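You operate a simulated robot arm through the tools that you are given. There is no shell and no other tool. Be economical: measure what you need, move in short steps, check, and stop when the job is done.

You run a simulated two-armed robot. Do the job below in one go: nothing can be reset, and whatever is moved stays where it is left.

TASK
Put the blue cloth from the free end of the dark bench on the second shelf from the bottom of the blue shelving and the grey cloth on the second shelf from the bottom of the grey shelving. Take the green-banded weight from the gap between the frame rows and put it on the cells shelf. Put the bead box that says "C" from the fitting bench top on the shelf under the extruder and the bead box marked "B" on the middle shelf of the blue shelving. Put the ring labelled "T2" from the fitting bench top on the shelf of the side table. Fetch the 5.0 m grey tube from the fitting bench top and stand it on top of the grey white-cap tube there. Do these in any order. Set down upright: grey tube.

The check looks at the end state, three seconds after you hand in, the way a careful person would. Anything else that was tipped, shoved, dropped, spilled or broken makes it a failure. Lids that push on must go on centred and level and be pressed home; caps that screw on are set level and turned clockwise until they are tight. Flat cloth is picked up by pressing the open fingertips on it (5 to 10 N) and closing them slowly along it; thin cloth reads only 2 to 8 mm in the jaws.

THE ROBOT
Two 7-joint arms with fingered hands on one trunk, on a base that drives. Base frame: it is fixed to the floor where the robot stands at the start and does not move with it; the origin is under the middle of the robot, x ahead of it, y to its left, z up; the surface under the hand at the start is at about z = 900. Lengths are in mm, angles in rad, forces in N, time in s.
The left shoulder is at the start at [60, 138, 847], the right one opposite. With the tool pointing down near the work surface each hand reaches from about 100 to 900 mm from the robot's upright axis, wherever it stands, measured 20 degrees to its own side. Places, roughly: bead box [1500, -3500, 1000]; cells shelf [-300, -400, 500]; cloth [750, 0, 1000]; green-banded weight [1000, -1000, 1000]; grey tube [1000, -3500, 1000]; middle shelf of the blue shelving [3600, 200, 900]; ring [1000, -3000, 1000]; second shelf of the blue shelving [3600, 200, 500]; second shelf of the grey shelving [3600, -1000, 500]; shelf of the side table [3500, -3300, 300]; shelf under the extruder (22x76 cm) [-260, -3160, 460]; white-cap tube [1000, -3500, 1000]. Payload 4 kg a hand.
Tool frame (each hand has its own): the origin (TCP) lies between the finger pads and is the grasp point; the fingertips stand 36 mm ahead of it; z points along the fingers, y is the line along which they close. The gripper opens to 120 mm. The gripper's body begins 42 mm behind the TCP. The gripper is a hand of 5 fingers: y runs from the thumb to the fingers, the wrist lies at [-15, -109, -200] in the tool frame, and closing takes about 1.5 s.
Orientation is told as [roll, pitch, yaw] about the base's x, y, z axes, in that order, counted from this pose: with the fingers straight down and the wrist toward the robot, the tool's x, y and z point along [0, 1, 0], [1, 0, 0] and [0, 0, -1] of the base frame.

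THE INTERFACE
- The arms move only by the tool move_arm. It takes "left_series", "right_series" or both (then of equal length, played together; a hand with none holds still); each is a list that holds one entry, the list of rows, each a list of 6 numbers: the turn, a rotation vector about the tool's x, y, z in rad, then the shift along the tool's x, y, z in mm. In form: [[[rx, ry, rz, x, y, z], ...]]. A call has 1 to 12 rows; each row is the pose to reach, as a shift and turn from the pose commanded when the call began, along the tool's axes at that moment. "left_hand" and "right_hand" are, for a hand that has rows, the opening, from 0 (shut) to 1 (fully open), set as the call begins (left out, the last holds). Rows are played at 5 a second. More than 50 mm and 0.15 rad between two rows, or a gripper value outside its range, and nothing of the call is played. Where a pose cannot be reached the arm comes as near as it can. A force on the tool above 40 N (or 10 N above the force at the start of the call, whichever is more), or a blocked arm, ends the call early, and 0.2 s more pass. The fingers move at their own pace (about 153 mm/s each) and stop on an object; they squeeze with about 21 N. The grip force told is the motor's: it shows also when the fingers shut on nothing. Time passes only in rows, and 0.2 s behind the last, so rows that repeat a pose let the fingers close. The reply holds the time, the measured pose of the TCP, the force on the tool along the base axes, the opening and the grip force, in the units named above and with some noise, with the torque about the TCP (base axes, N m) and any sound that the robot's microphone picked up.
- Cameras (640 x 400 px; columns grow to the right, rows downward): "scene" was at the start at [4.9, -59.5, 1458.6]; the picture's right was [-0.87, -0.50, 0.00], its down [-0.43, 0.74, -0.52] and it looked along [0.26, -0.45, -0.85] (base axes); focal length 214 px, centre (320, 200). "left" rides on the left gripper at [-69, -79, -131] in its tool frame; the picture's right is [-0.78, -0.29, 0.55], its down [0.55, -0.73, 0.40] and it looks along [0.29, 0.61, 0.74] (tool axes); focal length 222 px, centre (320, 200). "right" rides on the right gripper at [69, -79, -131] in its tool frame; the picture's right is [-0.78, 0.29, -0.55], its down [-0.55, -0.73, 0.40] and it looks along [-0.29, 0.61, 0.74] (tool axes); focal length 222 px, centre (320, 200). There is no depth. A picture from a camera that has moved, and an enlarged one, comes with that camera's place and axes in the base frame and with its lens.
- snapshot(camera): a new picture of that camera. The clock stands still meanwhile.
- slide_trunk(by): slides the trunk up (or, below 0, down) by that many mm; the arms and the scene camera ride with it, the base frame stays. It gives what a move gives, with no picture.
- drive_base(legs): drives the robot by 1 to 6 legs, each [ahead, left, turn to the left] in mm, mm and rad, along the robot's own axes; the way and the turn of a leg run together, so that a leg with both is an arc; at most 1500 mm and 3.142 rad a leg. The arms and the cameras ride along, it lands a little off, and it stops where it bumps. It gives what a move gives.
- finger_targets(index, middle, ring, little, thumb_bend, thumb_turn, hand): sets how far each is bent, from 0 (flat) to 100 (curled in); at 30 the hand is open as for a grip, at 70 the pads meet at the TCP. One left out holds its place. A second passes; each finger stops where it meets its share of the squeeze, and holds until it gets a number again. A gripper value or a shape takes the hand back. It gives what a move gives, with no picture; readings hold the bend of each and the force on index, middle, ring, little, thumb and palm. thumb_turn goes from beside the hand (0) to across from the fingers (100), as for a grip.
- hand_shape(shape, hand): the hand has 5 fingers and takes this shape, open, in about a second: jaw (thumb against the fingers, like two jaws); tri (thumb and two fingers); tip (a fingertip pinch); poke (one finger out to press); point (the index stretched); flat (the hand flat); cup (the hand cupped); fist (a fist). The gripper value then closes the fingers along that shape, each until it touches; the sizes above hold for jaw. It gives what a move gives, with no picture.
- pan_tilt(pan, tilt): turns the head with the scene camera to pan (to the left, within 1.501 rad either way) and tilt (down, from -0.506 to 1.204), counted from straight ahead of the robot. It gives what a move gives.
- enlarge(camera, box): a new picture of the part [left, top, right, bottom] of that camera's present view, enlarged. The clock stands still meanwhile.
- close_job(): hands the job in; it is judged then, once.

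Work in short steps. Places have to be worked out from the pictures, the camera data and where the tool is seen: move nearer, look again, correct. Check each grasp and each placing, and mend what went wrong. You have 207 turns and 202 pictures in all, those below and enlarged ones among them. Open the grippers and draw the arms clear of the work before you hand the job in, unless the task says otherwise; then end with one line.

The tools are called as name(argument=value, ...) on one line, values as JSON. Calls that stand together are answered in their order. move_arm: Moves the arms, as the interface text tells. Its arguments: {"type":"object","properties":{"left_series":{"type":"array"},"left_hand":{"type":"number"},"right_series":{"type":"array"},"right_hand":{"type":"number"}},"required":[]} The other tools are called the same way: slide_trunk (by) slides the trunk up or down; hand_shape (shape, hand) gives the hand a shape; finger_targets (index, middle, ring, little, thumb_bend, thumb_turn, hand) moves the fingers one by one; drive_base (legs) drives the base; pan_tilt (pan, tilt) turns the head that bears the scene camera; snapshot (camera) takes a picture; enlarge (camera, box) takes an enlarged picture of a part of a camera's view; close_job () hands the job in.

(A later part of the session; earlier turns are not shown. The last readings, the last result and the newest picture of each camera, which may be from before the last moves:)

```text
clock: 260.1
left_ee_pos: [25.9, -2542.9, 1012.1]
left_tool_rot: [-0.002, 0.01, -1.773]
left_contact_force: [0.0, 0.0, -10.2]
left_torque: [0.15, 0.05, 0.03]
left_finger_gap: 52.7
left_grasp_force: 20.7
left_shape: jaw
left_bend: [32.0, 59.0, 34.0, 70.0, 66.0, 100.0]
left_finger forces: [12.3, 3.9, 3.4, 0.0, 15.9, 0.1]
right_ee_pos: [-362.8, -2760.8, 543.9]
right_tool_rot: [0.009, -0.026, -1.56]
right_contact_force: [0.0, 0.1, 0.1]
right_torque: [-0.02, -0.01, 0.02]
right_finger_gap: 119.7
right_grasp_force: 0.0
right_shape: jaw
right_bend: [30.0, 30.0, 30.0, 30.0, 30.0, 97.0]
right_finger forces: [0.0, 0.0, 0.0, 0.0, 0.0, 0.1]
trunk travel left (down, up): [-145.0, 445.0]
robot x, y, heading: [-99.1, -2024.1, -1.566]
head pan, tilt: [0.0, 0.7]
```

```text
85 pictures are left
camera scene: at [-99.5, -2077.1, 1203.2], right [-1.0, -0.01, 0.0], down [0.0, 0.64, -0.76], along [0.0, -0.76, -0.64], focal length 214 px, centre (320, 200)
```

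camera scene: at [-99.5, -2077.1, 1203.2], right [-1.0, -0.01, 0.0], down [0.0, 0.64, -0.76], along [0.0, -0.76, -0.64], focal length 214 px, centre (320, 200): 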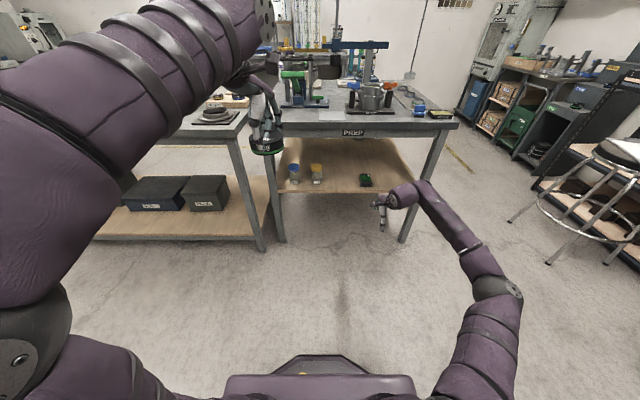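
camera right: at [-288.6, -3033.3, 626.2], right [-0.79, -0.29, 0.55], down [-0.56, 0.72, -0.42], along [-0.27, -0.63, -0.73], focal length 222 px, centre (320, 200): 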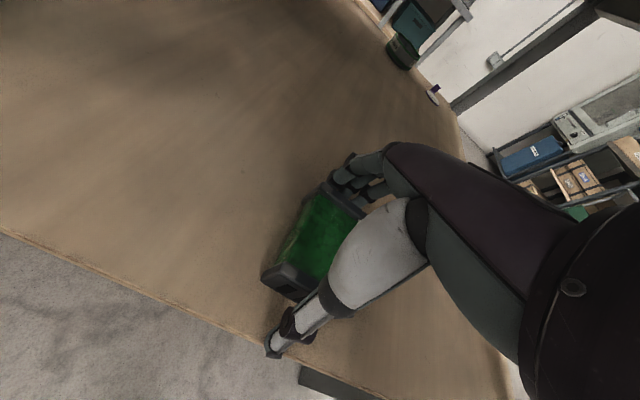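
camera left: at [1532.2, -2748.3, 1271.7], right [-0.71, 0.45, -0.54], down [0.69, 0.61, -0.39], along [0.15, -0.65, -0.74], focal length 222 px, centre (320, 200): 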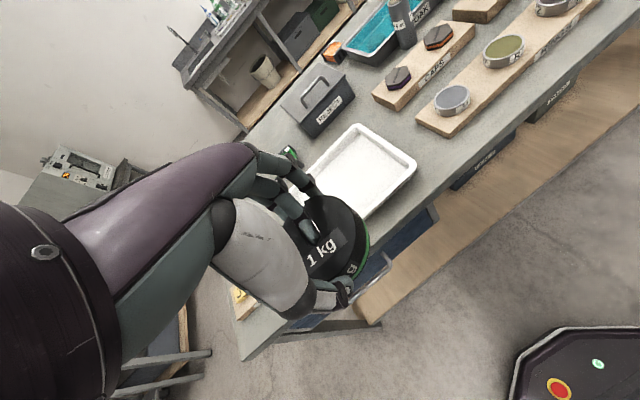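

Box C is placed. Next the weight: I raise the trunk and tuck the right arm high before driving back around to the cells-shelf side.

slide_trunk(by=300)

move_arm(right_series=[[[0, 0, 0, 0, -10, -40], [0, 0, 0, 0, -35, -80], [0, 0, 0, 10, -65, -115], [0, 0, 0, 20, -95, -150], [0, 0, 0, 30, -130, -180], [0, 0, 0, 40, -165, -205], [0, 0, 0, 50, -200, -230], [0, 0, 0, 60, -235, -255], [0, 0, 0, 70, -270, -270], [0, 0, 0, 80, -305, -280], [0, 0, 0, 80, -335, -280], [0, 0, 0, 80, -335, -280]]])

drive_base(legs=[[0, -1185, 0]])

pan_tilt(pan=-1.4, tilt=0.7)

snapshot(camera="scene")

```text
clock: 263.1
left_ee_pos: [25.3, -2543.3, 1310.0]
left_tool_rot: [0.0, 0.011, -1.773]
left_contact_force: [0.9, -0.2, -9.9]
left_torque: [0.15, 0.04, -0.01]
left_finger_gap: 52.4
left_grasp_force: 21.1
left_shape: jaw
left_bend: [32.0, 59.0, 34.0, 70.0, 66.0, 100.0]
left_finger forces: [12.2, 4.0, 3.5, 0.0, 15.9, 0.1]
right_ee_pos: [-361.1, -2760.1, 844.3]
right_tool_rot: [0.008, -0.024, -1.559]
right_contact_force: [-0.8, 0.0, 0.5]
right_torque: [0.0, -0.02, 0.02]
right_finger_gap: 119.7
right_grasp_force: 0.0
right_shape: jaw
right_bend: [30.0, 30.0, 30.0, 30.0, 30.0, 97.0]
right_finger forces: [0.0, 0.1, 0.0, 0.0, 0.0, 0.0]
trunk travel left (down, up): [-445.0, 145.0]
robot x, y, heading: [-97.5, -2020.2, -1.57]
head pan, tilt: [0.0, 0.7]
```

```text
clock: 265.8
left_ee_pos: [25.3, -2543.1, 1310.1]
left_tool_rot: [-0.002, 0.013, -1.774]
left_contact_force: [0.3, -0.6, -10.3]
left_torque: [0.15, 0.02, -0.01]
left_finger_gap: 52.5
left_grasp_force: 21.0
left_shape: jaw
left_bend: [32.0, 59.0, 34.0, 70.0, 66.0, 100.0]
left_finger forces: [12.2, 3.5, 3.5, 0.1, 15.6, 0.0]
right_ee_pos: [-288.2, -2418.6, 1113.7]
right_tool_rot: [0.008, -0.025, -1.56]
right_contact_force: [-0.1, 0.8, 0.4]
right_torque: [0.0, 0.02, 0.0]
right_finger_gap: 119.9
right_grasp_force: 0.1
right_shape: jaw
right_bend: [30.0, 30.0, 30.0, 30.0, 30.0, 97.0]
right_finger forces: [0.0, 0.1, 0.1, 0.0, 0.0, 0.1]
trunk travel left (down, up): [-445.0, 145.0]
robot x, y, heading: [-100.5, -2020.7, -1.567]
head pan, tilt: [0.0, 0.7]
```

```text
clock: 271.8
left_ee_pos: [-1168.9, -2545.0, 1310.4]
left_tool_rot: [-0.002, 0.011, -1.782]
left_contact_force: [-0.4, -0.4, -10.0]
left_torque: [0.1, 0.06, -0.03]
left_finger_gap: 52.8
left_grasp_force: 21.2
left_shape: jaw
left_bend: [32.0, 59.0, 34.0, 70.0, 66.0, 100.0]
left_finger forces: [12.2, 3.7, 3.5, 0.0, 15.8, 0.0]
right_ee_pos: [-1482.2, -2418.4, 1114.1]
right_tool_rot: [0.008, -0.024, -1.569]
right_contact_force: [-1.2, 0.3, 0.1]
right_torque: [-0.02, -0.03, -0.01]
right_finger_gap: 120.0
right_grasp_force: 0.0
right_shape: jaw
right_bend: [30.0, 30.0, 30.0, 30.0, 30.0, 97.0]
right_finger forces: [0.0, 0.0, 0.1, 0.1, 0.0, 0.0]
trunk travel left (down, up): [-445.0, 145.0]
robot x, y, heading: [-1292.7, -2019.3, -1.57]
head pan, tilt: [0.0, 0.7]
```

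```text
clock: 273.3
left_ee_pos: [-1168.5, -2545.9, 1310.5]
left_tool_rot: [-0.002, 0.013, -1.783]
left_contact_force: [0.2, -0.5, -9.6]
left_torque: [0.15, 0.01, -0.01]
left_finger_gap: 52.5
left_grasp_force: 21.3
left_shape: jaw
left_bend: [32.0, 59.0, 34.0, 70.0, 66.0, 100.0]
left_finger forces: [12.2, 3.7, 3.4, 0.1, 15.8, 0.0]
right_ee_pos: [-1481.8, -2417.5, 1114.7]
right_tool_rot: [0.008, -0.024, -1.569]
right_contact_force: [0.4, 0.5, 0.0]
right_torque: [-0.04, 0.01, -0.01]
right_finger_gap: 119.8
right_grasp_force: 0.0
right_shape: jaw
right_bend: [30.0, 30.0, 30.0, 30.0, 30.0, 97.0]
right_finger forces: [0.1, 0.1, 0.0, 0.0, 0.1, 0.0]
trunk travel left (down, up): [-445.0, 145.0]
robot x, y, heading: [-1289.1, -2022.6, -1.573]
head pan, tilt: [-1.4, 0.7]
```

```text
84 pictures are left
camera scene: at [-1372.6, -2007.5, 1503.2], right [-0.17, 0.99, 0.0], down [0.64, 0.11, -0.76], along [-0.75, -0.13, -0.64], focal length 214 px, centre (320, 200)
```

scene: 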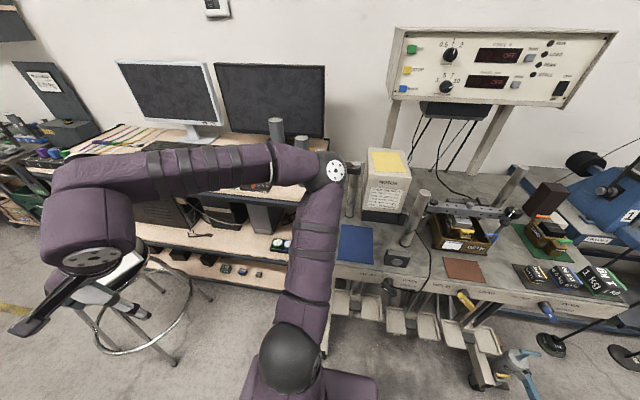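

The right elbow passes above the table items. I shift 30 mm to +x and drive backward up the lane to y≈350.

drive_base(legs=[[0, 30, 0.003], [-1200, 0, 0], [-1180, 0, 0]])

pan_tilt(pan=0.7, tilt=0.8)

snapshot(camera="scene")

```text
clock: 285.4
left_ee_pos: [-1135.6, -161.0, 1310.7]
left_tool_rot: [-0.003, 0.013, -1.784]
left_contact_force: [0.2, 1.0, -9.9]
left_torque: [0.11, 0.0, 0.0]
left_finger_gap: 52.6
left_grasp_force: 21.0
left_shape: jaw
left_bend: [32.0, 59.0, 34.0, 70.0, 66.0, 100.0]
left_finger forces: [12.1, 3.9, 3.5, 0.1, 15.6, 0.1]
right_ee_pos: [-1449.0, -33.2, 1113.5]
right_tool_rot: [0.009, -0.025, -1.57]
right_contact_force: [0.4, -0.1, -0.4]
right_torque: [-0.03, 0.0, -0.02]
right_finger_gap: 119.9
right_grasp_force: 0.1
right_shape: jaw
right_bend: [30.0, 30.0, 30.0, 30.0, 30.0, 97.0]
right_finger forces: [0.1, 0.0, 0.0, 0.1, 0.1, 0.0]
trunk travel left (down, up): [-445.0, 145.0]
robot x, y, heading: [-1258.0, 363.1, -1.575]
head pan, tilt: [-1.4, 0.7]
```

```text
clock: 287.4
left_ee_pos: [-1135.5, -160.4, 1309.6]
left_tool_rot: [-0.001, 0.012, -1.785]
left_contact_force: [0.6, -0.1, -9.3]
left_torque: [0.14, 0.04, 0.0]
left_finger_gap: 52.6
left_grasp_force: 21.6
left_shape: jaw
left_bend: [32.0, 59.0, 34.0, 70.0, 66.0, 100.0]
left_finger forces: [12.3, 3.8, 3.5, 0.0, 15.8, 0.1]
right_ee_pos: [-1449.2, -32.5, 1113.8]
right_tool_rot: [0.009, -0.024, -1.571]
right_contact_force: [-0.7, -0.5, 0.0]
right_torque: [0.0, 0.06, 0.02]
right_finger_gap: 119.8
right_grasp_force: 0.2
right_shape: jaw
right_bend: [30.0, 30.0, 30.0, 30.0, 30.0, 97.0]
right_finger forces: [0.0, 0.1, 0.0, 0.0, 0.1, 0.1]
trunk travel left (down, up): [-445.0, 145.0]
robot x, y, heading: [-1257.9, 360.9, -1.574]
head pan, tilt: [0.7, 0.799]
```

```text
83 pictures are left
camera scene: at [-1204.0, 329.2, 1494.9], right [-0.77, -0.64, 0.0], down [-0.46, 0.55, -0.7], along [0.45, -0.54, -0.72], focal length 214 px, centre (320, 200)
```

scene: 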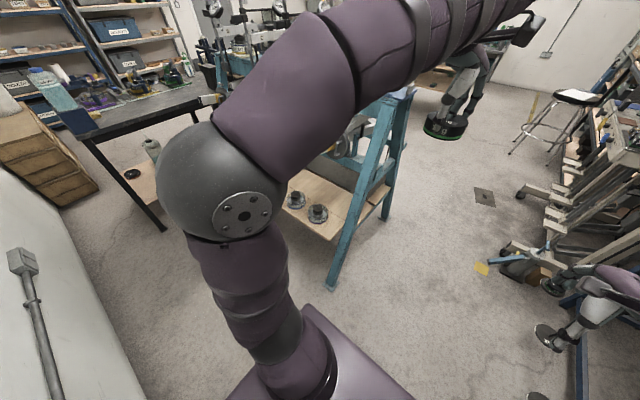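

I strafe left along the corridor to x≈−150 to face the free part of the cells shelf.

drive_base(legs=[[0, 1100, 0.004]])

pan_tilt(pan=0.0, tilt=0.9)

snapshot(camera="scene")

snapshot(camera="right")

```text
clock: 293.1
left_ee_pos: [-32.0, -164.1, 1310.1]
left_tool_rot: [-0.002, 0.012, -1.78]
left_contact_force: [0.1, 0.2, -10.2]
left_torque: [0.1, 0.09, 0.03]
left_finger_gap: 52.7
left_grasp_force: 20.9
left_shape: jaw
left_bend: [32.0, 59.0, 34.0, 70.0, 66.0, 100.0]
left_finger forces: [12.2, 3.7, 3.4, 0.0, 15.7, 0.0]
right_ee_pos: [-345.4, -38.4, 1114.8]
right_tool_rot: [0.009, -0.025, -1.569]
right_contact_force: [-0.7, 0.8, 1.4]
right_torque: [0.0, -0.01, 0.0]
right_finger_gap: 119.6
right_grasp_force: 0.1
right_shape: jaw
right_bend: [30.0, 30.0, 30.0, 30.0, 30.0, 97.0]
right_finger forces: [0.1, 0.0, 0.0, 0.1, 0.0, 0.0]
trunk travel left (down, up): [-445.0, 145.0]
robot x, y, heading: [-155.2, 355.4, -1.573]
head pan, tilt: [0.7, 0.799]
```

```text
clock: 294.2
left_ee_pos: [-32.4, -165.0, 1309.2]
left_tool_rot: [-0.001, 0.012, -1.779]
left_contact_force: [-0.3, 0.3, -9.7]
left_torque: [0.1, 0.07, 0.0]
left_finger_gap: 52.5
left_grasp_force: 21.2
left_shape: jaw
left_bend: [32.0, 59.0, 34.0, 70.0, 66.0, 100.0]
left_finger forces: [12.2, 3.9, 3.4, 0.0, 15.6, 0.0]
right_ee_pos: [-345.4, -38.7, 1113.7]
right_tool_rot: [0.008, -0.025, -1.568]
right_contact_force: [0.8, 0.7, 0.0]
right_torque: [-0.01, 0.01, 0.01]
right_finger_gap: 119.6
right_grasp_force: 0.0
right_shape: jaw
right_bend: [30.0, 30.0, 30.0, 30.0, 30.0, 97.0]
right_finger forces: [0.0, 0.0, 0.0, 0.0, 0.0, 0.0]
trunk travel left (down, up): [-445.0, 145.0]
robot x, y, heading: [-152.8, 354.3, -1.572]
head pan, tilt: [0.0, 0.901]
```

```text
82 pictures are left
camera scene: at [-154.1, 311.1, 1487.0], right [-1.0, 0.0, 0.0], down [0.0, 0.78, -0.62], along [0.0, -0.62, -0.78], focal length 214 px, centre (320, 200)
```

scene: 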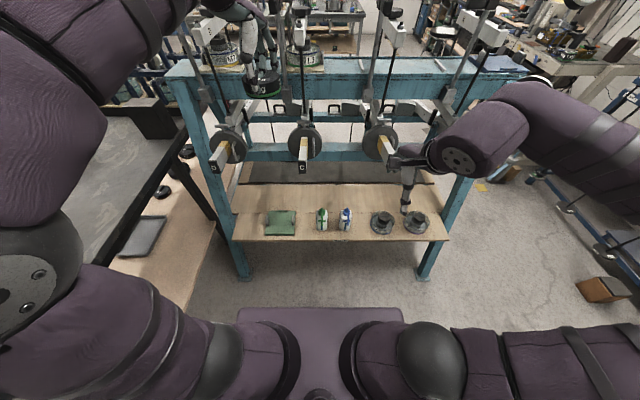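

```text
81 pictures are left
camera right: at [-277.7, 43.0, 1245.5], right [-0.79, -0.28, 0.55], down [-0.55, 0.72, -0.42], along [-0.28, -0.63, -0.72], focal length 222 px, centre (320, 200)
```

right: 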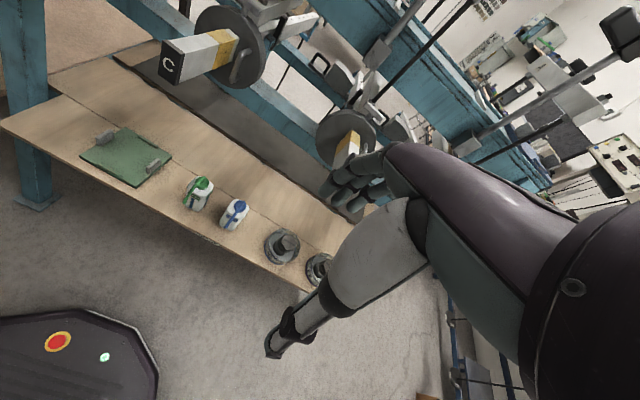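

The levers are at z≈990 (tips y≈−231), so I must come in low. The free spot is behind the green mat, ≈[64,−480]. I back up, shift left, then lower trunk and left hand while lifting the right one.

drive_base(legs=[[-110, 105, 0]])

slide_trunk(by=-390)

move_arm(left_series=[[[0, 0, 0, 0, 0, 40], [0, 0, 0, 0, 0, 80], [0, 0, 0, 0, 0, 120], [0, 0, 0, 0, 0, 160], [0, 0, 0, 0, 0, 200], [0, 0, 0, 0, 0, 240], [0, 0, 0, 0, 0, 280], [0, 0, 0, 0, 0, 310], [0, 0, 0, 0, 0, 310]]], right_series=[[[0, 0, 0, -10, 0, -10], [0, 0, 0, -20, 0, -20], [0, 0, 0, -30, 0, -30], [0, 0, 0, -40, 0, -40], [0, 0, 0, -50, 0, -50], [0, 0, 0, -60, 0, -60], [0, 0, 0, -70, 0, -70], [0, 0, 0, -80, 0, -80], [0, 0, 0, -80, 0, -80]]])

snapshot(camera="left")

snapshot(camera="scene")

```text
clock: 295.5
left_ee_pos: [74.3, -53.8, 1311.7]
left_tool_rot: [-0.002, 0.013, -1.782]
left_contact_force: [0.4, 0.2, -9.5]
left_torque: [0.13, 0.05, 0.02]
left_finger_gap: 52.6
left_grasp_force: 21.1
left_shape: jaw
left_bend: [32.0, 59.0, 34.0, 70.0, 66.0, 100.0]
left_finger forces: [12.2, 3.6, 3.4, 0.1, 15.9, 0.0]
right_ee_pos: [-240.8, 72.8, 1115.4]
right_tool_rot: [0.008, -0.026, -1.569]
right_contact_force: [-0.2, 0.5, 0.6]
right_torque: [0.0, 0.02, 0.03]
right_finger_gap: 119.9
right_grasp_force: 0.0
right_shape: jaw
right_bend: [30.0, 30.0, 30.0, 30.0, 30.0, 97.0]
right_finger forces: [0.1, 0.0, 0.0, 0.0, 0.0, 0.0]
trunk travel left (down, up): [-445.0, 145.0]
robot x, y, heading: [-48.5, 467.9, -1.579]
head pan, tilt: [0.0, 0.901]
```

```text
clock: 299.3
left_ee_pos: [72.1, -54.8, 921.0]
left_tool_rot: [-0.002, 0.012, -1.782]
left_contact_force: [-0.6, 0.2, -9.4]
left_torque: [0.16, 0.05, 0.0]
left_finger_gap: 52.4
left_grasp_force: 20.9
left_shape: jaw
left_bend: [32.0, 59.0, 34.0, 70.0, 66.0, 100.0]
left_finger forces: [12.3, 3.8, 3.4, 0.0, 15.8, 0.1]
right_ee_pos: [-240.9, 72.0, 725.0]
right_tool_rot: [0.009, -0.026, -1.569]
right_contact_force: [0.9, 0.1, -0.5]
right_torque: [0.01, -0.02, -0.01]
right_finger_gap: 119.8
right_grasp_force: 0.0
right_shape: jaw
right_bend: [30.0, 30.0, 30.0, 30.0, 30.0, 97.0]
right_finger forces: [0.1, 0.0, 0.0, 0.0, 0.1, 0.1]
trunk travel left (down, up): [-55.0, 535.0]
robot x, y, heading: [-45.6, 469.8, -1.574]
head pan, tilt: [0.0, 0.901]
```

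```text
clock: 301.3
left_ee_pos: [72.2, -50.9, 610.2]
left_tool_rot: [-0.003, 0.012, -1.783]
left_contact_force: [-0.1, 0.6, -10.4]
left_torque: [0.15, 0.03, 0.0]
left_finger_gap: 52.0
left_grasp_force: 21.1
left_shape: jaw
left_bend: [32.0, 59.0, 34.0, 70.0, 66.0, 100.0]
left_finger forces: [12.0, 4.2, 3.5, 0.0, 15.4, 0.0]
right_ee_pos: [-322.6, 73.7, 804.8]
right_tool_rot: [0.009, -0.025, -1.569]
right_contact_force: [0.5, -0.3, 0.0]
right_torque: [0.03, -0.05, 0.0]
right_finger_gap: 119.8
right_grasp_force: 0.0
right_shape: jaw
right_bend: [30.0, 30.0, 30.0, 30.0, 30.0, 97.0]
right_finger forces: [0.1, 0.0, 0.0, 0.0, 0.0, 0.0]
trunk travel left (down, up): [-55.0, 535.0]
robot x, y, heading: [-48.5, 466.2, -1.577]
head pan, tilt: [0.0, 0.901]
```

```text
80 pictures are left
camera left: at [21.6, 37.3, 741.4], right [-0.71, 0.46, -0.54], down [0.69, 0.61, -0.39], along [0.15, -0.65, -0.74], focal length 222 px, centre (320, 200)
```

left: 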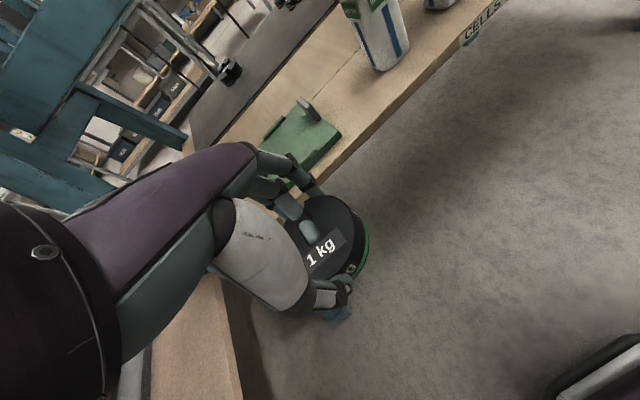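

```text
79 pictures are left
camera scene: at [-48.8, 421.6, 1097.0], right [-1.0, 0.0, 0.0], down [0.0, 0.78, -0.62], along [0.0, -0.62, -0.78], focal length 214 px, centre (320, 200)
```

scene: 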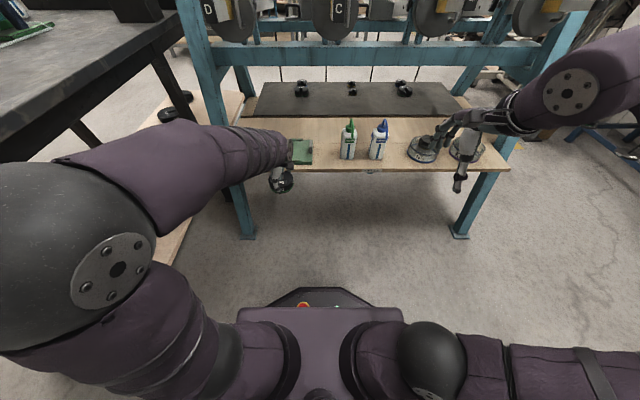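

The left elbow would hit the frame leg if I drove far in; so I stay back and extend the arm, aiming for [−60,−440] (behind the mat/bottle gap). I shift right 120 and ahead 175 first.

drive_base(legs=[[0, -125, 0.003], [175, 0, 0]])

snapshot(camera="scene")

snapshot(camera="left")

```text
clock: 303.6
left_ee_pos: [-49.5, -227.1, 610.9]
left_tool_rot: [-0.001, 0.013, -1.778]
left_contact_force: [-0.6, 0.4, -10.4]
left_torque: [0.17, 0.02, -0.01]
left_finger_gap: 52.3
left_grasp_force: 21.3
left_shape: jaw
left_bend: [32.0, 59.0, 34.0, 70.0, 66.0, 100.0]
left_finger forces: [12.3, 4.1, 3.5, 0.0, 15.4, 0.0]
right_ee_pos: [-443.9, -102.5, 803.8]
right_tool_rot: [0.008, -0.026, -1.564]
right_contact_force: [-0.3, -0.7, 0.6]
right_torque: [0.0, 0.0, 0.01]
right_finger_gap: 119.8
right_grasp_force: 0.1
right_shape: jaw
right_bend: [30.0, 30.0, 30.0, 30.0, 30.0, 97.0]
right_finger forces: [0.1, 0.1, 0.0, 0.1, 0.1, 0.1]
trunk travel left (down, up): [-55.0, 535.0]
robot x, y, heading: [-169.6, 292.6, -1.572]
head pan, tilt: [0.0, 0.901]
```

```text
78 pictures are left
camera scene: at [-172.7, 245.9, 1097.0], right [-1.0, 0.0, 0.0], down [0.0, 0.78, -0.62], along [0.0, -0.62, -0.78], focal length 214 px, centre (320, 200)
```

scene: 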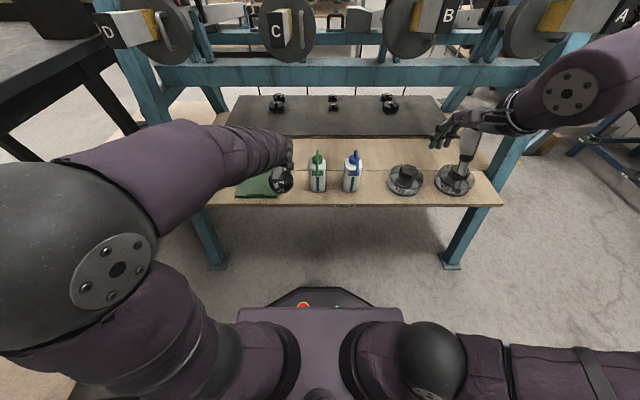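

```text
77 pictures are left
camera left: at [-101.1, -138.2, 741.7], right [-0.71, 0.45, -0.54], down [0.69, 0.61, -0.39], along [0.16, -0.65, -0.74], focal length 222 px, centre (320, 200)
```

left: 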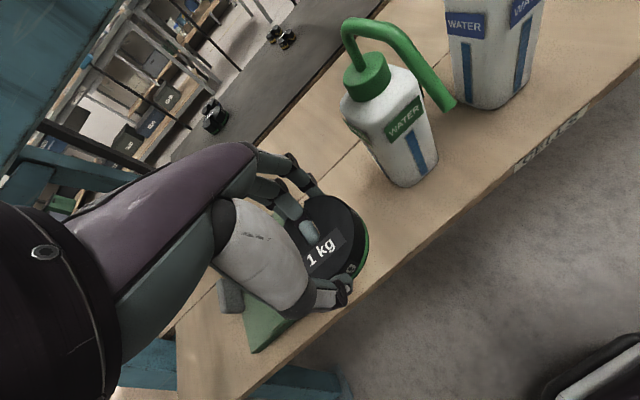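

Path clear of the wash bottle. I extend the arm to about [−40,−440] at height 610.

move_arm(left_series=[[[0, 0, 0, 15, 38, 0], [0, 0, 0, 25, 78, 0], [0, 0, 0, 35, 120, 0], [0, 0, 0, 45, 162, 0], [0, 0, 0, 54, 206, 0], [0, 0, 0, 54, 206, 0]]])

snapshot(camera="scene")

snapshot(camera="left")

```text
clock: 305.0
left_ee_pos: [-38.3, -441.4, 606.6]
left_tool_rot: [-0.001, 0.016, -1.777]
left_contact_force: [0.4, -1.1, -10.2]
left_torque: [0.12, 0.06, 0.01]
left_finger_gap: 51.8
left_grasp_force: 21.4
left_shape: jaw
left_bend: [32.0, 59.0, 34.0, 70.0, 67.0, 100.0]
left_finger forces: [12.7, 4.3, 3.2, 0.1, 15.6, 0.0]
right_ee_pos: [-445.0, -102.7, 804.4]
right_tool_rot: [0.007, -0.024, -1.565]
right_contact_force: [-0.1, 0.1, -0.6]
right_torque: [0.02, 0.03, -0.03]
right_finger_gap: 119.6
right_grasp_force: 0.1
right_shape: jaw
right_bend: [30.0, 30.0, 30.0, 30.0, 30.0, 97.0]
right_finger forces: [0.2, 0.0, 0.0, 0.1, 0.0, 0.0]
trunk travel left (down, up): [-55.0, 535.0]
robot x, y, heading: [-174.3, 291.8, -1.569]
head pan, tilt: [0.0, 0.901]
```

```text
76 pictures are left
camera scene: at [-172.6, 245.5, 1097.0], right [-1.0, 0.0, 0.0], down [0.0, 0.78, -0.62], along [0.0, -0.62, -0.78], focal length 214 px, centre (320, 200)
```

scene: 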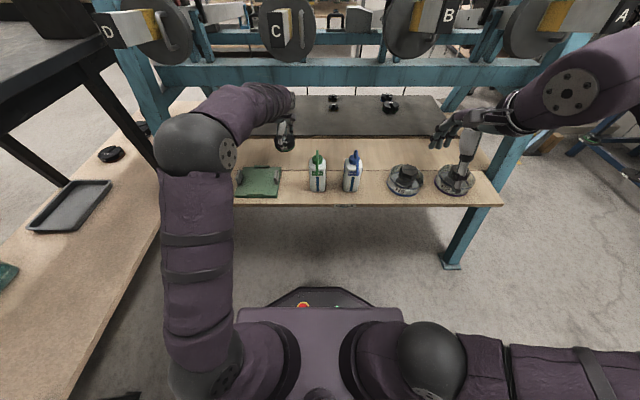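

```text
75 pictures are left
camera left: at [-90.2, -352.1, 738.7], right [-0.71, 0.45, -0.54], down [0.69, 0.61, -0.39], along [0.16, -0.65, -0.75], focal length 222 px, centre (320, 200)
```

left: 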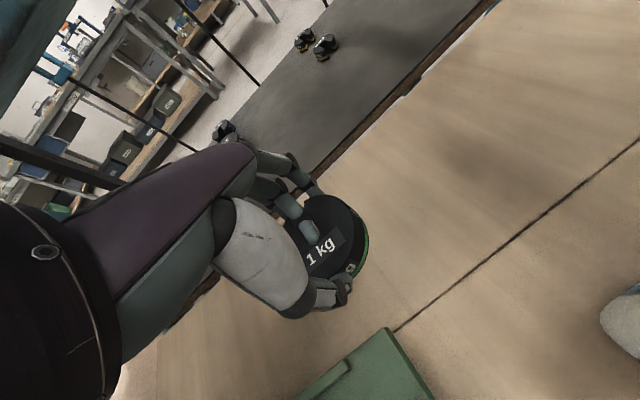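

The weight is over the free board behind the mat. I go 22 mm further and lower toward z≈552, then in small steps.

move_arm(left_series=[[[0, 0, 0, 5, 22, 5], [0, 0, 0, 5, 22, 25], [0, 0, 0, 5, 22, 40], [0, 0, 0, 5, 22, 50], [0, 0, 0, 5, 22, 54], [0, 0, 0, 5, 22, 54]]])

move_arm(left_series=[[[0, 0, 0, 0, 0, 4], [0, 0, 0, 0, 0, 8], [0, 0, 0, 0, 0, 8]]])

snapshot(camera="left")

```text
clock: 306.4
left_ee_pos: [-37.6, -461.8, 553.2]
left_tool_rot: [-0.002, 0.014, -1.78]
left_contact_force: [0.2, 0.3, -9.5]
left_torque: [0.16, 0.07, -0.01]
left_finger_gap: 51.5
left_grasp_force: 20.5
left_shape: jaw
left_bend: [32.0, 59.0, 34.0, 70.0, 67.0, 100.0]
left_finger forces: [12.6, 4.2, 3.4, 0.0, 15.6, 0.0]
right_ee_pos: [-445.5, -102.1, 803.5]
right_tool_rot: [0.007, -0.026, -1.565]
right_contact_force: [-0.5, 0.8, -0.1]
right_torque: [-0.01, 0.01, 0.03]
right_finger_gap: 119.9
right_grasp_force: 0.1
right_shape: jaw
right_bend: [30.0, 30.0, 30.0, 30.0, 30.0, 97.0]
right_finger forces: [0.1, 0.0, 0.1, 0.1, 0.0, 0.0]
trunk travel left (down, up): [-55.0, 535.0]
robot x, y, heading: [-168.9, 293.2, -1.572]
head pan, tilt: [0.0, 0.901]
```

```text
clock: 307.2
left_ee_pos: [-38.5, -461.6, 548.8]
left_tool_rot: [-0.001, 0.009, -1.778]
left_contact_force: [0.6, 2.2, 2.4]
left_torque: [-0.23, 0.03, -0.02]
left_finger_gap: 51.8
left_grasp_force: 20.8
left_shape: jaw
left_bend: [32.0, 59.0, 34.0, 70.0, 67.0, 100.0]
left_finger forces: [11.9, 4.1, 3.6, 0.0, 16.9, 0.0]
right_ee_pos: [-443.6, -102.3, 804.9]
right_tool_rot: [0.01, -0.025, -1.565]
right_contact_force: [0.0, 0.4, 0.2]
right_torque: [-0.03, 0.02, -0.04]
right_finger_gap: 119.9
right_grasp_force: 0.0
right_shape: jaw
right_bend: [30.0, 30.0, 30.0, 30.0, 30.0, 97.0]
right_finger forces: [0.0, 0.0, 0.0, 0.0, 0.0, 0.0]
trunk travel left (down, up): [-55.0, 535.0]
robot x, y, heading: [-172.7, 291.2, -1.569]
head pan, tilt: [0.0, 0.901]
```

```text
74 pictures are left
camera left: at [-90.2, -372.2, 678.9], right [-0.71, 0.45, -0.54], down [0.69, 0.61, -0.39], along [0.15, -0.65, -0.74], focal length 222 px, centre (320, 200)
```

left: 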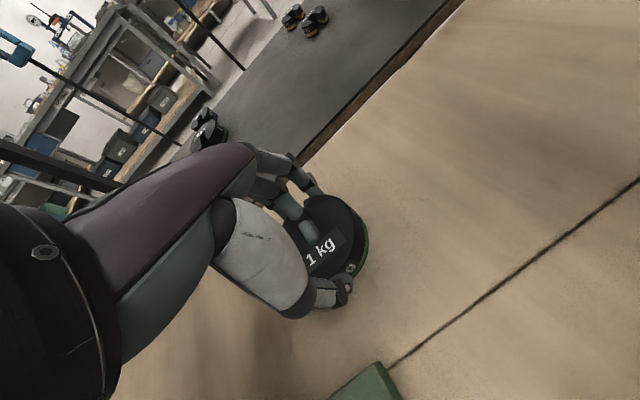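

Contact (force swung from −10 to +2 N): the weight stands on the shelf. I open the hand and then lift straight up.

move_arm(left_series=[[[0, 0, 0, 0, 0, 1], [0, 0, 0, 0, 0, 0], [0, 0, 0, 0, 0, 0], [0, 0, 0, 0, 0, 0], [0, 0, 0, 0, 0, 0]]], left_hand=1)

move_arm(left_series=[[[0, 0, 0, 0, 0, -10], [0, 0, 0, 0, 0, -30], [0, 0, 0, 0, 0, -55], [0, 0, 0, 0, 0, -60], [0, 0, 0, -9, -40, -65], [0, 0, 0, -18, -80, -65], [0, 0, 0, -27, -120, -65], [0, 0, 0, -36, -165, -65], [0, 0, 0, -45, -205, -65], [0, 0, 0, -45, -205, -65]]])

snapshot(camera="left")

```text
clock: 308.4
left_ee_pos: [-37.8, -461.4, 547.1]
left_tool_rot: [-0.002, 0.011, -1.779]
left_contact_force: [0.2, 0.3, -0.2]
left_torque: [0.0, 0.01, 0.01]
left_finger_gap: 119.7
left_grasp_force: 0.0
left_shape: jaw
left_bend: [30.0, 30.0, 30.0, 30.0, 30.0, 97.0]
left_finger forces: [0.0, 0.1, 0.0, 0.0, 0.1, 0.1]
right_ee_pos: [-444.5, -102.9, 803.8]
right_tool_rot: [0.011, -0.024, -1.565]
right_contact_force: [-0.8, 0.0, 0.2]
right_torque: [0.03, 0.0, 0.0]
right_finger_gap: 119.7
right_grasp_force: 0.1
right_shape: jaw
right_bend: [30.0, 30.0, 30.0, 30.0, 30.0, 97.0]
right_finger forces: [0.1, 0.1, 0.0, 0.0, 0.1, 0.1]
trunk travel left (down, up): [-55.0, 535.0]
robot x, y, heading: [-171.0, 289.7, -1.567]
head pan, tilt: [0.0, 0.901]
```

```text
clock: 310.6
left_ee_pos: [-41.4, -251.4, 613.0]
left_tool_rot: [-0.002, 0.014, -1.778]
left_contact_force: [0.0, 0.4, -0.7]
left_torque: [-0.02, 0.0, 0.01]
left_finger_gap: 119.9
left_grasp_force: 0.1
left_shape: jaw
left_bend: [30.0, 30.0, 30.0, 30.0, 30.0, 97.0]
left_finger forces: [0.0, 0.0, 0.1, 0.0, 0.0, 0.0]
right_ee_pos: [-444.6, -102.3, 804.4]
right_tool_rot: [0.011, -0.025, -1.565]
right_contact_force: [0.6, -0.4, -0.5]
right_torque: [0.04, -0.01, -0.01]
right_finger_gap: 120.0
right_grasp_force: 0.0
right_shape: jaw
right_bend: [30.0, 30.0, 30.0, 30.0, 30.0, 97.0]
right_finger forces: [0.0, 0.0, 0.0, 0.0, 0.0, 0.1]
trunk travel left (down, up): [-55.0, 535.0]
robot x, y, heading: [-173.6, 295.4, -1.566]
head pan, tilt: [0.0, 0.901]
```

```text
73 pictures are left
camera left: at [-92.6, -161.9, 744.2], right [-0.71, 0.45, -0.54], down [0.69, 0.61, -0.39], along [0.16, -0.65, -0.74], focal length 222 px, centre (320, 200)
```

left: 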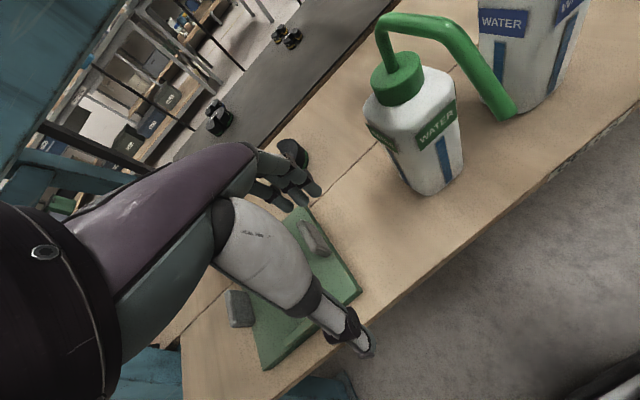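

Weight released. I drive back and look at it before leaving.

drive_base(legs=[[-170, 0, 0]])

enlarge(camera="scene", box=[220, 60, 480, 222])

```text
clock: 312.1
left_ee_pos: [-40.7, -80.5, 612.3]
left_tool_rot: [-0.002, 0.011, -1.779]
left_contact_force: [-0.2, 0.0, 0.3]
left_torque: [0.01, 0.01, 0.0]
left_finger_gap: 120.0
left_grasp_force: 0.0
left_shape: jaw
left_bend: [30.0, 30.0, 30.0, 30.0, 30.0, 97.0]
left_finger forces: [0.1, 0.1, 0.0, 0.0, 0.1, 0.1]
right_ee_pos: [-445.3, 67.7, 804.1]
right_tool_rot: [0.01, -0.023, -1.565]
right_contact_force: [0.1, -0.1, -0.1]
right_torque: [0.0, -0.02, -0.02]
right_finger_gap: 120.0
right_grasp_force: 0.1
right_shape: jaw
right_bend: [30.0, 30.0, 30.0, 30.0, 30.0, 97.0]
right_finger forces: [0.0, 0.0, 0.0, 0.1, 0.0, 0.1]
trunk travel left (down, up): [-55.0, 535.0]
robot x, y, heading: [-174.8, 464.8, -1.575]
head pan, tilt: [0.0, 0.901]
```

```text
2.46 times, centred on (350, 141) of scene
camera zoom: at [-172.8, 416.9, 1097.0], right [-1.0, 0.0, 0.0], down [0.0, 0.78, -0.62], along [0.0, -0.62, -0.78], focal length 528 px, centre (246, 345)
```

zoom: 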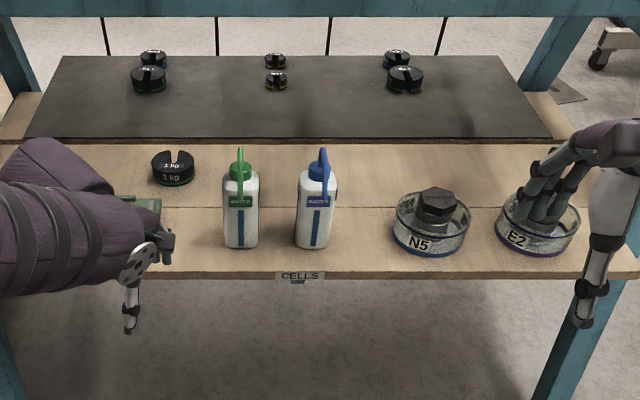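

The weight sits flat on the CELLS shelf. I raise the trunk and drive back around to the fitting bench.

slide_trunk(by=390)

drive_base(legs=[[0, -1085, 0.004], [1200, 0, 0], [1250, 0, 0], [0, 1250, 0], [0, 1150, 0]])

pan_tilt(pan=0.0, tilt=0.6)

snapshot(camera="scene")

```text
clock: 315.9
left_ee_pos: [-40.3, -80.7, 1003.7]
left_tool_rot: [-0.001, 0.013, -1.778]
left_contact_force: [-0.1, -0.7, 0.3]
left_torque: [0.04, 0.04, -0.05]
left_finger_gap: 119.9
left_grasp_force: 0.0
left_shape: jaw
left_bend: [30.0, 30.0, 30.0, 30.0, 30.0, 97.0]
left_finger forces: [0.0, 0.1, 0.0, 0.0, 0.0, 0.1]
right_ee_pos: [-444.5, 69.2, 1194.5]
right_tool_rot: [0.011, -0.025, -1.566]
right_contact_force: [-0.5, 1.1, 0.8]
right_torque: [0.0, -0.04, 0.0]
right_finger_gap: 119.9
right_grasp_force: 0.1
right_shape: jaw
right_bend: [30.0, 30.0, 30.0, 30.0, 30.0, 97.0]
right_finger forces: [0.0, 0.0, 0.1, 0.0, 0.1, 0.0]
trunk travel left (down, up): [-445.0, 145.0]
robot x, y, heading: [-175.1, 463.7, -1.57]
head pan, tilt: [0.0, 0.901]
```

```text
clock: 344.5
left_ee_pos: [1273.1, -2544.6, 1002.6]
left_tool_rot: [-0.003, 0.012, -1.769]
left_contact_force: [-0.3, -0.7, 0.0]
left_torque: [0.01, 0.02, 0.0]
left_finger_gap: 119.8
left_grasp_force: 0.1
left_shape: jaw
left_bend: [30.0, 30.0, 30.0, 30.0, 30.0, 97.0]
left_finger forces: [0.0, 0.1, 0.0, 0.0, 0.0, 0.0]
right_ee_pos: [867.2, -2398.7, 1194.1]
right_tool_rot: [0.007, -0.025, -1.557]
right_contact_force: [-1.1, 0.1, 0.9]
right_torque: [0.0, 0.0, -0.02]
right_finger_gap: 119.7
right_grasp_force: 0.1
right_shape: jaw
right_bend: [30.0, 30.0, 30.0, 30.0, 30.0, 97.0]
right_finger forces: [0.1, 0.0, 0.0, 0.0, 0.0, 0.0]
trunk travel left (down, up): [-445.0, 145.0]
robot x, y, heading: [1134.6, -1999.7, -1.561]
head pan, tilt: [0.0, 0.901]
```

```text
clock: 345.3
left_ee_pos: [1271.9, -2544.8, 1003.0]
left_tool_rot: [-0.001, 0.014, -1.77]
left_contact_force: [0.0, 0.2, -0.2]
left_torque: [0.03, -0.01, -0.02]
left_finger_gap: 120.2
left_grasp_force: 0.1
left_shape: jaw
left_bend: [30.0, 30.0, 30.0, 30.0, 30.0, 97.0]
left_finger forces: [0.0, 0.1, 0.0, 0.1, 0.1, 0.0]
right_ee_pos: [864.9, -2400.7, 1194.2]
right_tool_rot: [0.009, -0.024, -1.557]
right_contact_force: [0.6, -0.1, -0.6]
right_torque: [-0.01, -0.05, 0.03]
right_finger_gap: 119.6
right_grasp_force: 0.0
right_shape: jaw
right_bend: [30.0, 30.0, 30.0, 30.0, 30.0, 97.0]
right_finger forces: [0.1, 0.0, 0.1, 0.0, 0.0, 0.1]
trunk travel left (down, up): [-445.0, 145.0]
robot x, y, heading: [1134.7, -2001.2, -1.565]
head pan, tilt: [0.0, 0.6]
```

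```text
71 pictures are left
camera scene: at [1136.1, -2061.2, 1511.8], right [-1.0, -0.01, 0.0], down [0.0, 0.57, -0.82], along [0.01, -0.82, -0.57], focal length 214 px, centre (320, 200)
```

scene: 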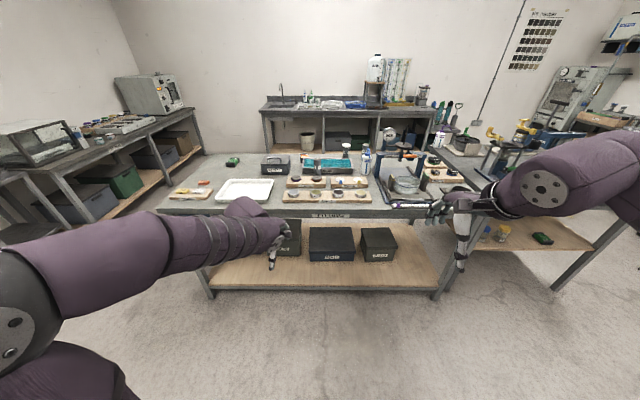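

I enlarge the tube/bead-box area.

enlarge(camera="scene", box=[250, 130, 410, 230])

```text
4.00 times, centred on (330, 180) of scene
camera zoom: at [1136.1, -2061.2, 1511.8], right [-1.0, -0.01, 0.0], down [0.0, 0.57, -0.82], along [0.01, -0.82, -0.57], focal length 858 px, centre (280, 280)
```

zoom: 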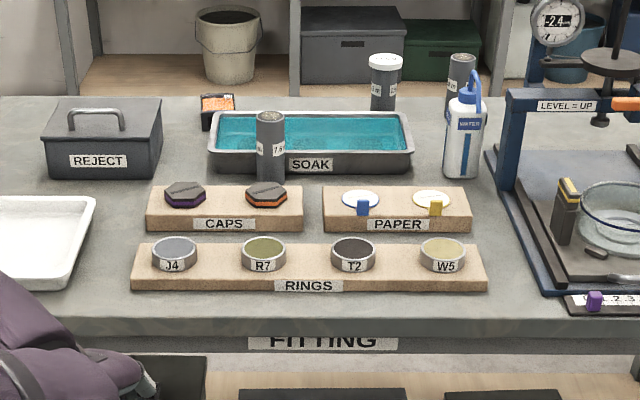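

T2 ring ≈ [1050,−3035] on the RINGS board (top ≈ 887), reachable from here; tubes and box B are at y≈−3505 and better reached from behind the bench. First the ring with the left hand: I drive to [945,−2400].

drive_base(legs=[[0, -190, -0.006], [390, 0, 0]])

snapshot(camera="left")

snapshot(camera="scene")

```text
clock: 348.9
left_ee_pos: [1078.1, -2936.7, 1003.0]
left_tool_rot: [-0.002, 0.012, -1.781]
left_contact_force: [0.5, 0.4, -0.6]
left_torque: [-0.03, -0.04, 0.0]
left_finger_gap: 119.8
left_grasp_force: 0.0
left_shape: jaw
left_bend: [30.0, 30.0, 30.0, 30.0, 30.0, 97.0]
left_finger forces: [0.1, 0.0, 0.0, 0.1, 0.1, 0.0]
right_ee_pos: [674.5, -2786.1, 1194.3]
right_tool_rot: [0.01, -0.024, -1.568]
right_contact_force: [-0.3, -0.5, 0.0]
right_torque: [0.0, -0.02, -0.02]
right_finger_gap: 119.9
right_grasp_force: 0.1
right_shape: jaw
right_bend: [30.0, 30.0, 30.0, 30.0, 30.0, 97.0]
right_finger forces: [0.0, 0.0, 0.0, 0.0, 0.1, 0.1]
trunk travel left (down, up): [-445.0, 145.0]
robot x, y, heading: [945.7, -2394.2, -1.571]
head pan, tilt: [0.0, 0.6]
```

```text
69 pictures are left
camera left: at [1025.9, -2847.0, 1134.0], right [-0.71, 0.45, -0.54], down [0.69, 0.61, -0.39], along [0.15, -0.65, -0.74], focal length 222 px, centre (320, 200)
```

left: 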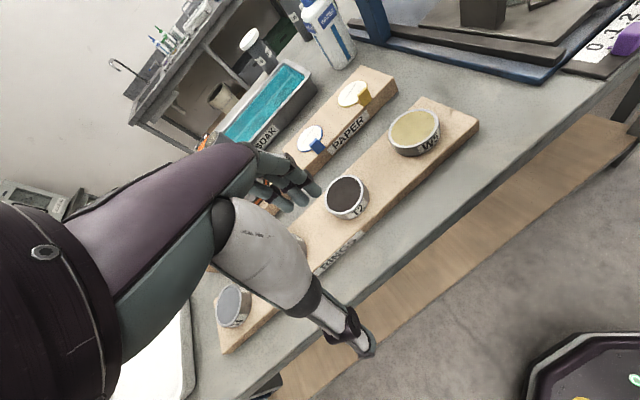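

```text
68 pictures are left
camera scene: at [946.6, -2451.4, 1511.8], right [-1.0, 0.0, 0.0], down [0.0, 0.57, -0.82], along [0.0, -0.82, -0.57], focal length 214 px, centre (320, 200)
```

scene: 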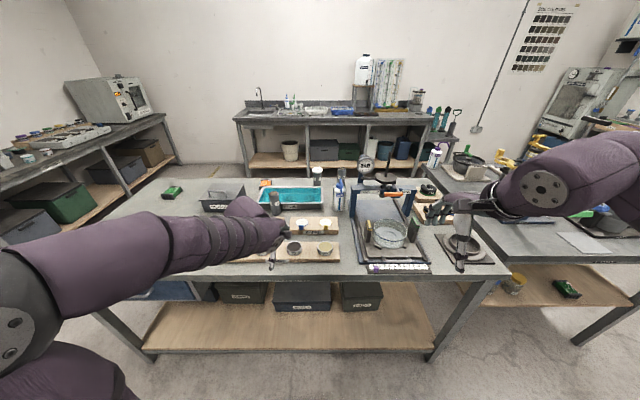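

T2 ≈ [1040,−3013]. I move above it, squaring the yaw, at z≈985, and look.

move_arm(left_series=[[[0, 0, -0.1, -8, 30, 5], [0, 0, -0.2, -15, 60, 10], [0, 0, -0.21, -22, 81, 18], [0, 0, -0.21, -22, 81, 18]]])

snapshot(camera="left")

```text
clock: 349.9
left_ee_pos: [1039.8, -3009.0, 983.2]
left_tool_rot: [0.001, 0.014, -1.569]
left_contact_force: [0.5, 1.0, -0.4]
left_torque: [-0.02, 0.02, 0.0]
left_finger_gap: 119.9
left_grasp_force: 0.0
left_shape: jaw
left_bend: [30.0, 30.0, 30.0, 30.0, 30.0, 97.0]
left_finger forces: [0.0, 0.0, 0.0, 0.1, 0.1, 0.0]
right_ee_pos: [672.5, -2785.1, 1194.8]
right_tool_rot: [0.01, -0.026, -1.568]
right_contact_force: [-0.3, 0.5, -0.2]
right_torque: [0.01, 0.0, 0.0]
right_finger_gap: 119.9
right_grasp_force: 0.0
right_shape: jaw
right_bend: [30.0, 30.0, 30.0, 30.0, 30.0, 97.0]
right_finger forces: [0.1, 0.0, 0.0, 0.1, 0.0, 0.0]
trunk travel left (down, up): [-445.0, 145.0]
robot x, y, heading: [943.1, -2394.5, -1.57]
head pan, tilt: [0.0, 0.6]
```

```text
67 pictures are left
camera left: at [969.2, -2933.5, 1114.7], right [-0.78, 0.3, -0.54], down [0.55, 0.74, -0.39], along [0.29, -0.6, -0.74], focal length 222 px, centre (320, 200)
```

left: 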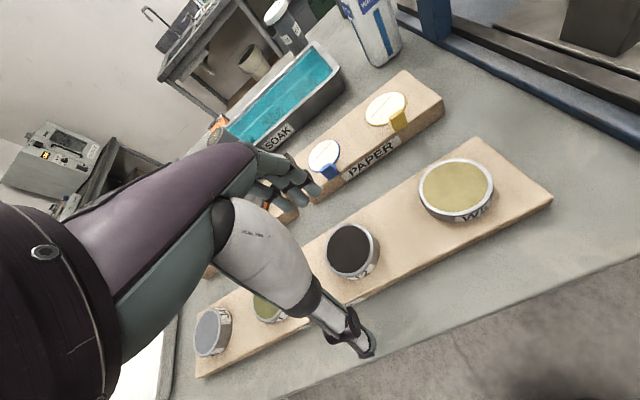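

Triangulated ring top at [1040,−3033,895]. I move there and lower to z≈916.

move_arm(left_series=[[[0, 0, 0, 0, 12, 10], [0, 0, 0, 0, 24, 25], [0, 0, 0, 0, 24, 45], [0, 0, 0, 0, 24, 60], [0, 0, 0, 0, 24, 67], [0, 0, 0, 0, 24, 67]]])

snapshot(camera="left")

```text
clock: 351.2
left_ee_pos: [1040.5, -3032.8, 916.9]
left_tool_rot: [0.002, 0.014, -1.569]
left_contact_force: [-0.1, 0.7, 0.0]
left_torque: [0.02, 0.0, -0.01]
left_finger_gap: 119.9
left_grasp_force: 0.1
left_shape: jaw
left_bend: [30.0, 30.0, 30.0, 30.0, 30.0, 97.0]
left_finger forces: [0.0, 0.0, 0.1, 0.1, 0.0, 0.1]
right_ee_pos: [673.9, -2787.0, 1194.0]
right_tool_rot: [0.011, -0.025, -1.567]
right_contact_force: [-0.3, 0.7, 0.3]
right_torque: [0.03, 0.0, 0.01]
right_finger_gap: 119.9
right_grasp_force: 0.0
right_shape: jaw
right_bend: [30.0, 30.0, 30.0, 30.0, 30.0, 97.0]
right_finger forces: [0.1, 0.0, 0.0, 0.1, 0.0, 0.0]
trunk travel left (down, up): [-445.0, 145.0]
robot x, y, heading: [945.6, -2390.0, -1.575]
head pan, tilt: [0.0, 0.6]
```

```text
66 pictures are left
camera left: at [969.7, -2956.4, 1047.8], right [-0.78, 0.3, -0.54], down [0.55, 0.74, -0.39], along [0.29, -0.6, -0.74], focal length 222 px, centre (320, 200)
```

left: 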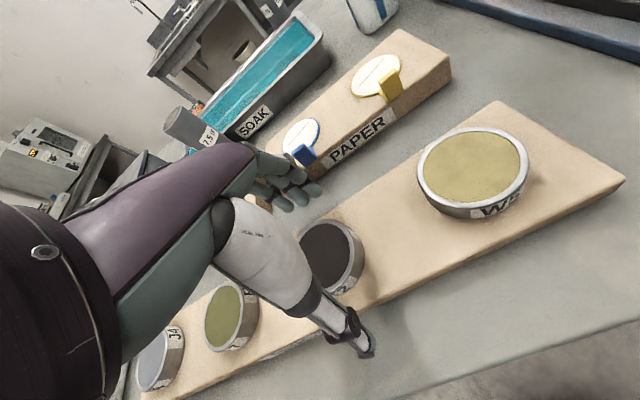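

Ring centred. Closing.

move_arm(left_series=[[[0, 0, 0, 3, -2, 0], [0, 0, 0, 3, -2, 0], [0, 0, 0, 3, -2, 0], [0, 0, 0, 3, -2, 0], [0, 0, 0, 3, -2, 0], [0, 0, 0, 3, -2, 0], [0, 0, 0, 3, -2, 0]]], left_hand=0)

snapshot(camera="left")

```text
clock: 352.9
left_ee_pos: [1042.6, -3030.8, 917.1]
left_tool_rot: [0.001, 0.013, -1.569]
left_contact_force: [1.3, 1.7, 2.4]
left_torque: [-0.1, 0.0, 0.04]
left_finger_gap: 54.8
left_grasp_force: 21.3
left_shape: jaw
left_bend: [43.0, 45.0, 48.0, 70.0, 65.0, 100.0]
left_finger forces: [15.6, 3.0, 0.0, 0.1, 16.5, 0.0]
right_ee_pos: [673.5, -2785.2, 1194.5]
right_tool_rot: [0.01, -0.025, -1.567]
right_contact_force: [0.5, 0.1, -0.4]
right_torque: [-0.02, 0.03, 0.01]
right_finger_gap: 119.9
right_grasp_force: 0.1
right_shape: jaw
right_bend: [30.0, 30.0, 30.0, 30.0, 30.0, 97.0]
right_finger forces: [0.0, 0.0, 0.0, 0.0, 0.0, 0.0]
trunk travel left (down, up): [-445.0, 145.0]
robot x, y, heading: [946.6, -2390.3, -1.57]
head pan, tilt: [0.0, 0.6]
```

```text
65 pictures are left
camera left: at [972.5, -2954.4, 1048.1], right [-0.78, 0.3, -0.54], down [0.55, 0.74, -0.39], along [0.29, -0.6, -0.74], focal length 222 px, centre (320, 200)
```

left: 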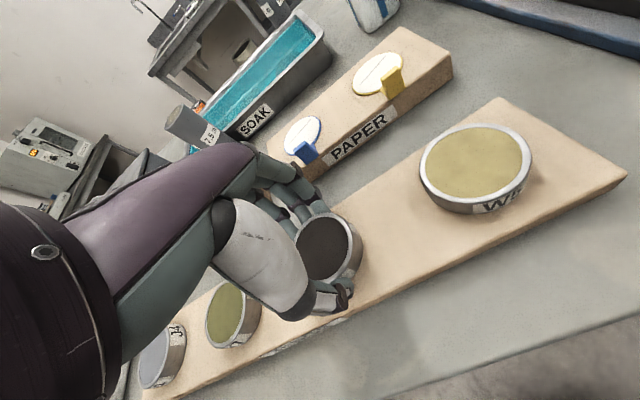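

Gripped at 55 mm. I lift straight up and check.

move_arm(left_series=[[[0, 0, 0, 0, 0, -10], [0, 0, 0, 0, 0, -35], [0, 0, 0, 0, 0, -70], [0, 0, 0, 0, -20, -110], [0, 0, 0, 0, -50, -140], [0, 0, 0, 0, -80, -150], [0, 0, 0, 0, -80, -150]]])

snapshot(camera="left")

```text
clock: 354.4
left_ee_pos: [1041.9, -2953.2, 1067.9]
left_tool_rot: [0.002, 0.011, -1.569]
left_contact_force: [0.2, -0.7, -2.2]
left_torque: [0.02, -0.01, 0.02]
left_finger_gap: 54.6
left_grasp_force: 21.2
left_shape: jaw
left_bend: [43.0, 45.0, 49.0, 70.0, 65.0, 100.0]
left_finger forces: [12.9, 3.7, 0.0, 0.1, 16.1, 0.1]
right_ee_pos: [674.2, -2785.4, 1193.3]
right_tool_rot: [0.011, -0.025, -1.568]
right_contact_force: [0.2, 0.3, -0.1]
right_torque: [0.05, -0.02, 0.01]
right_finger_gap: 119.8
right_grasp_force: 0.0
right_shape: jaw
right_bend: [30.0, 30.0, 30.0, 30.0, 30.0, 97.0]
right_finger forces: [0.0, 0.1, 0.1, 0.0, 0.0, 0.1]
trunk travel left (down, up): [-445.0, 145.0]
robot x, y, heading: [947.6, -2385.4, -1.573]
head pan, tilt: [0.0, 0.6]
```

```text
64 pictures are left
camera left: at [972.4, -2876.6, 1198.5], right [-0.78, 0.3, -0.54], down [0.55, 0.74, -0.39], along [0.29, -0.6, -0.74], focal length 222 px, centre (320, 200)
```

left: 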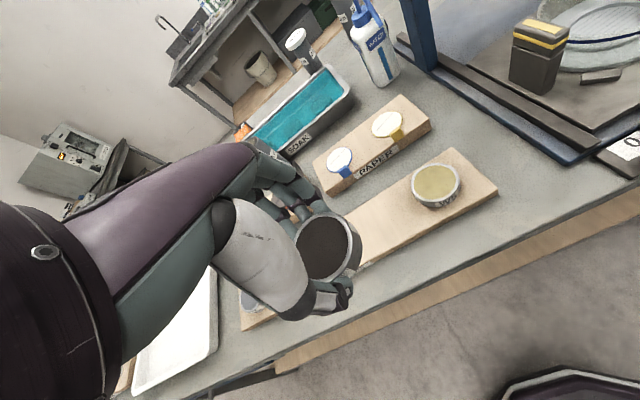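

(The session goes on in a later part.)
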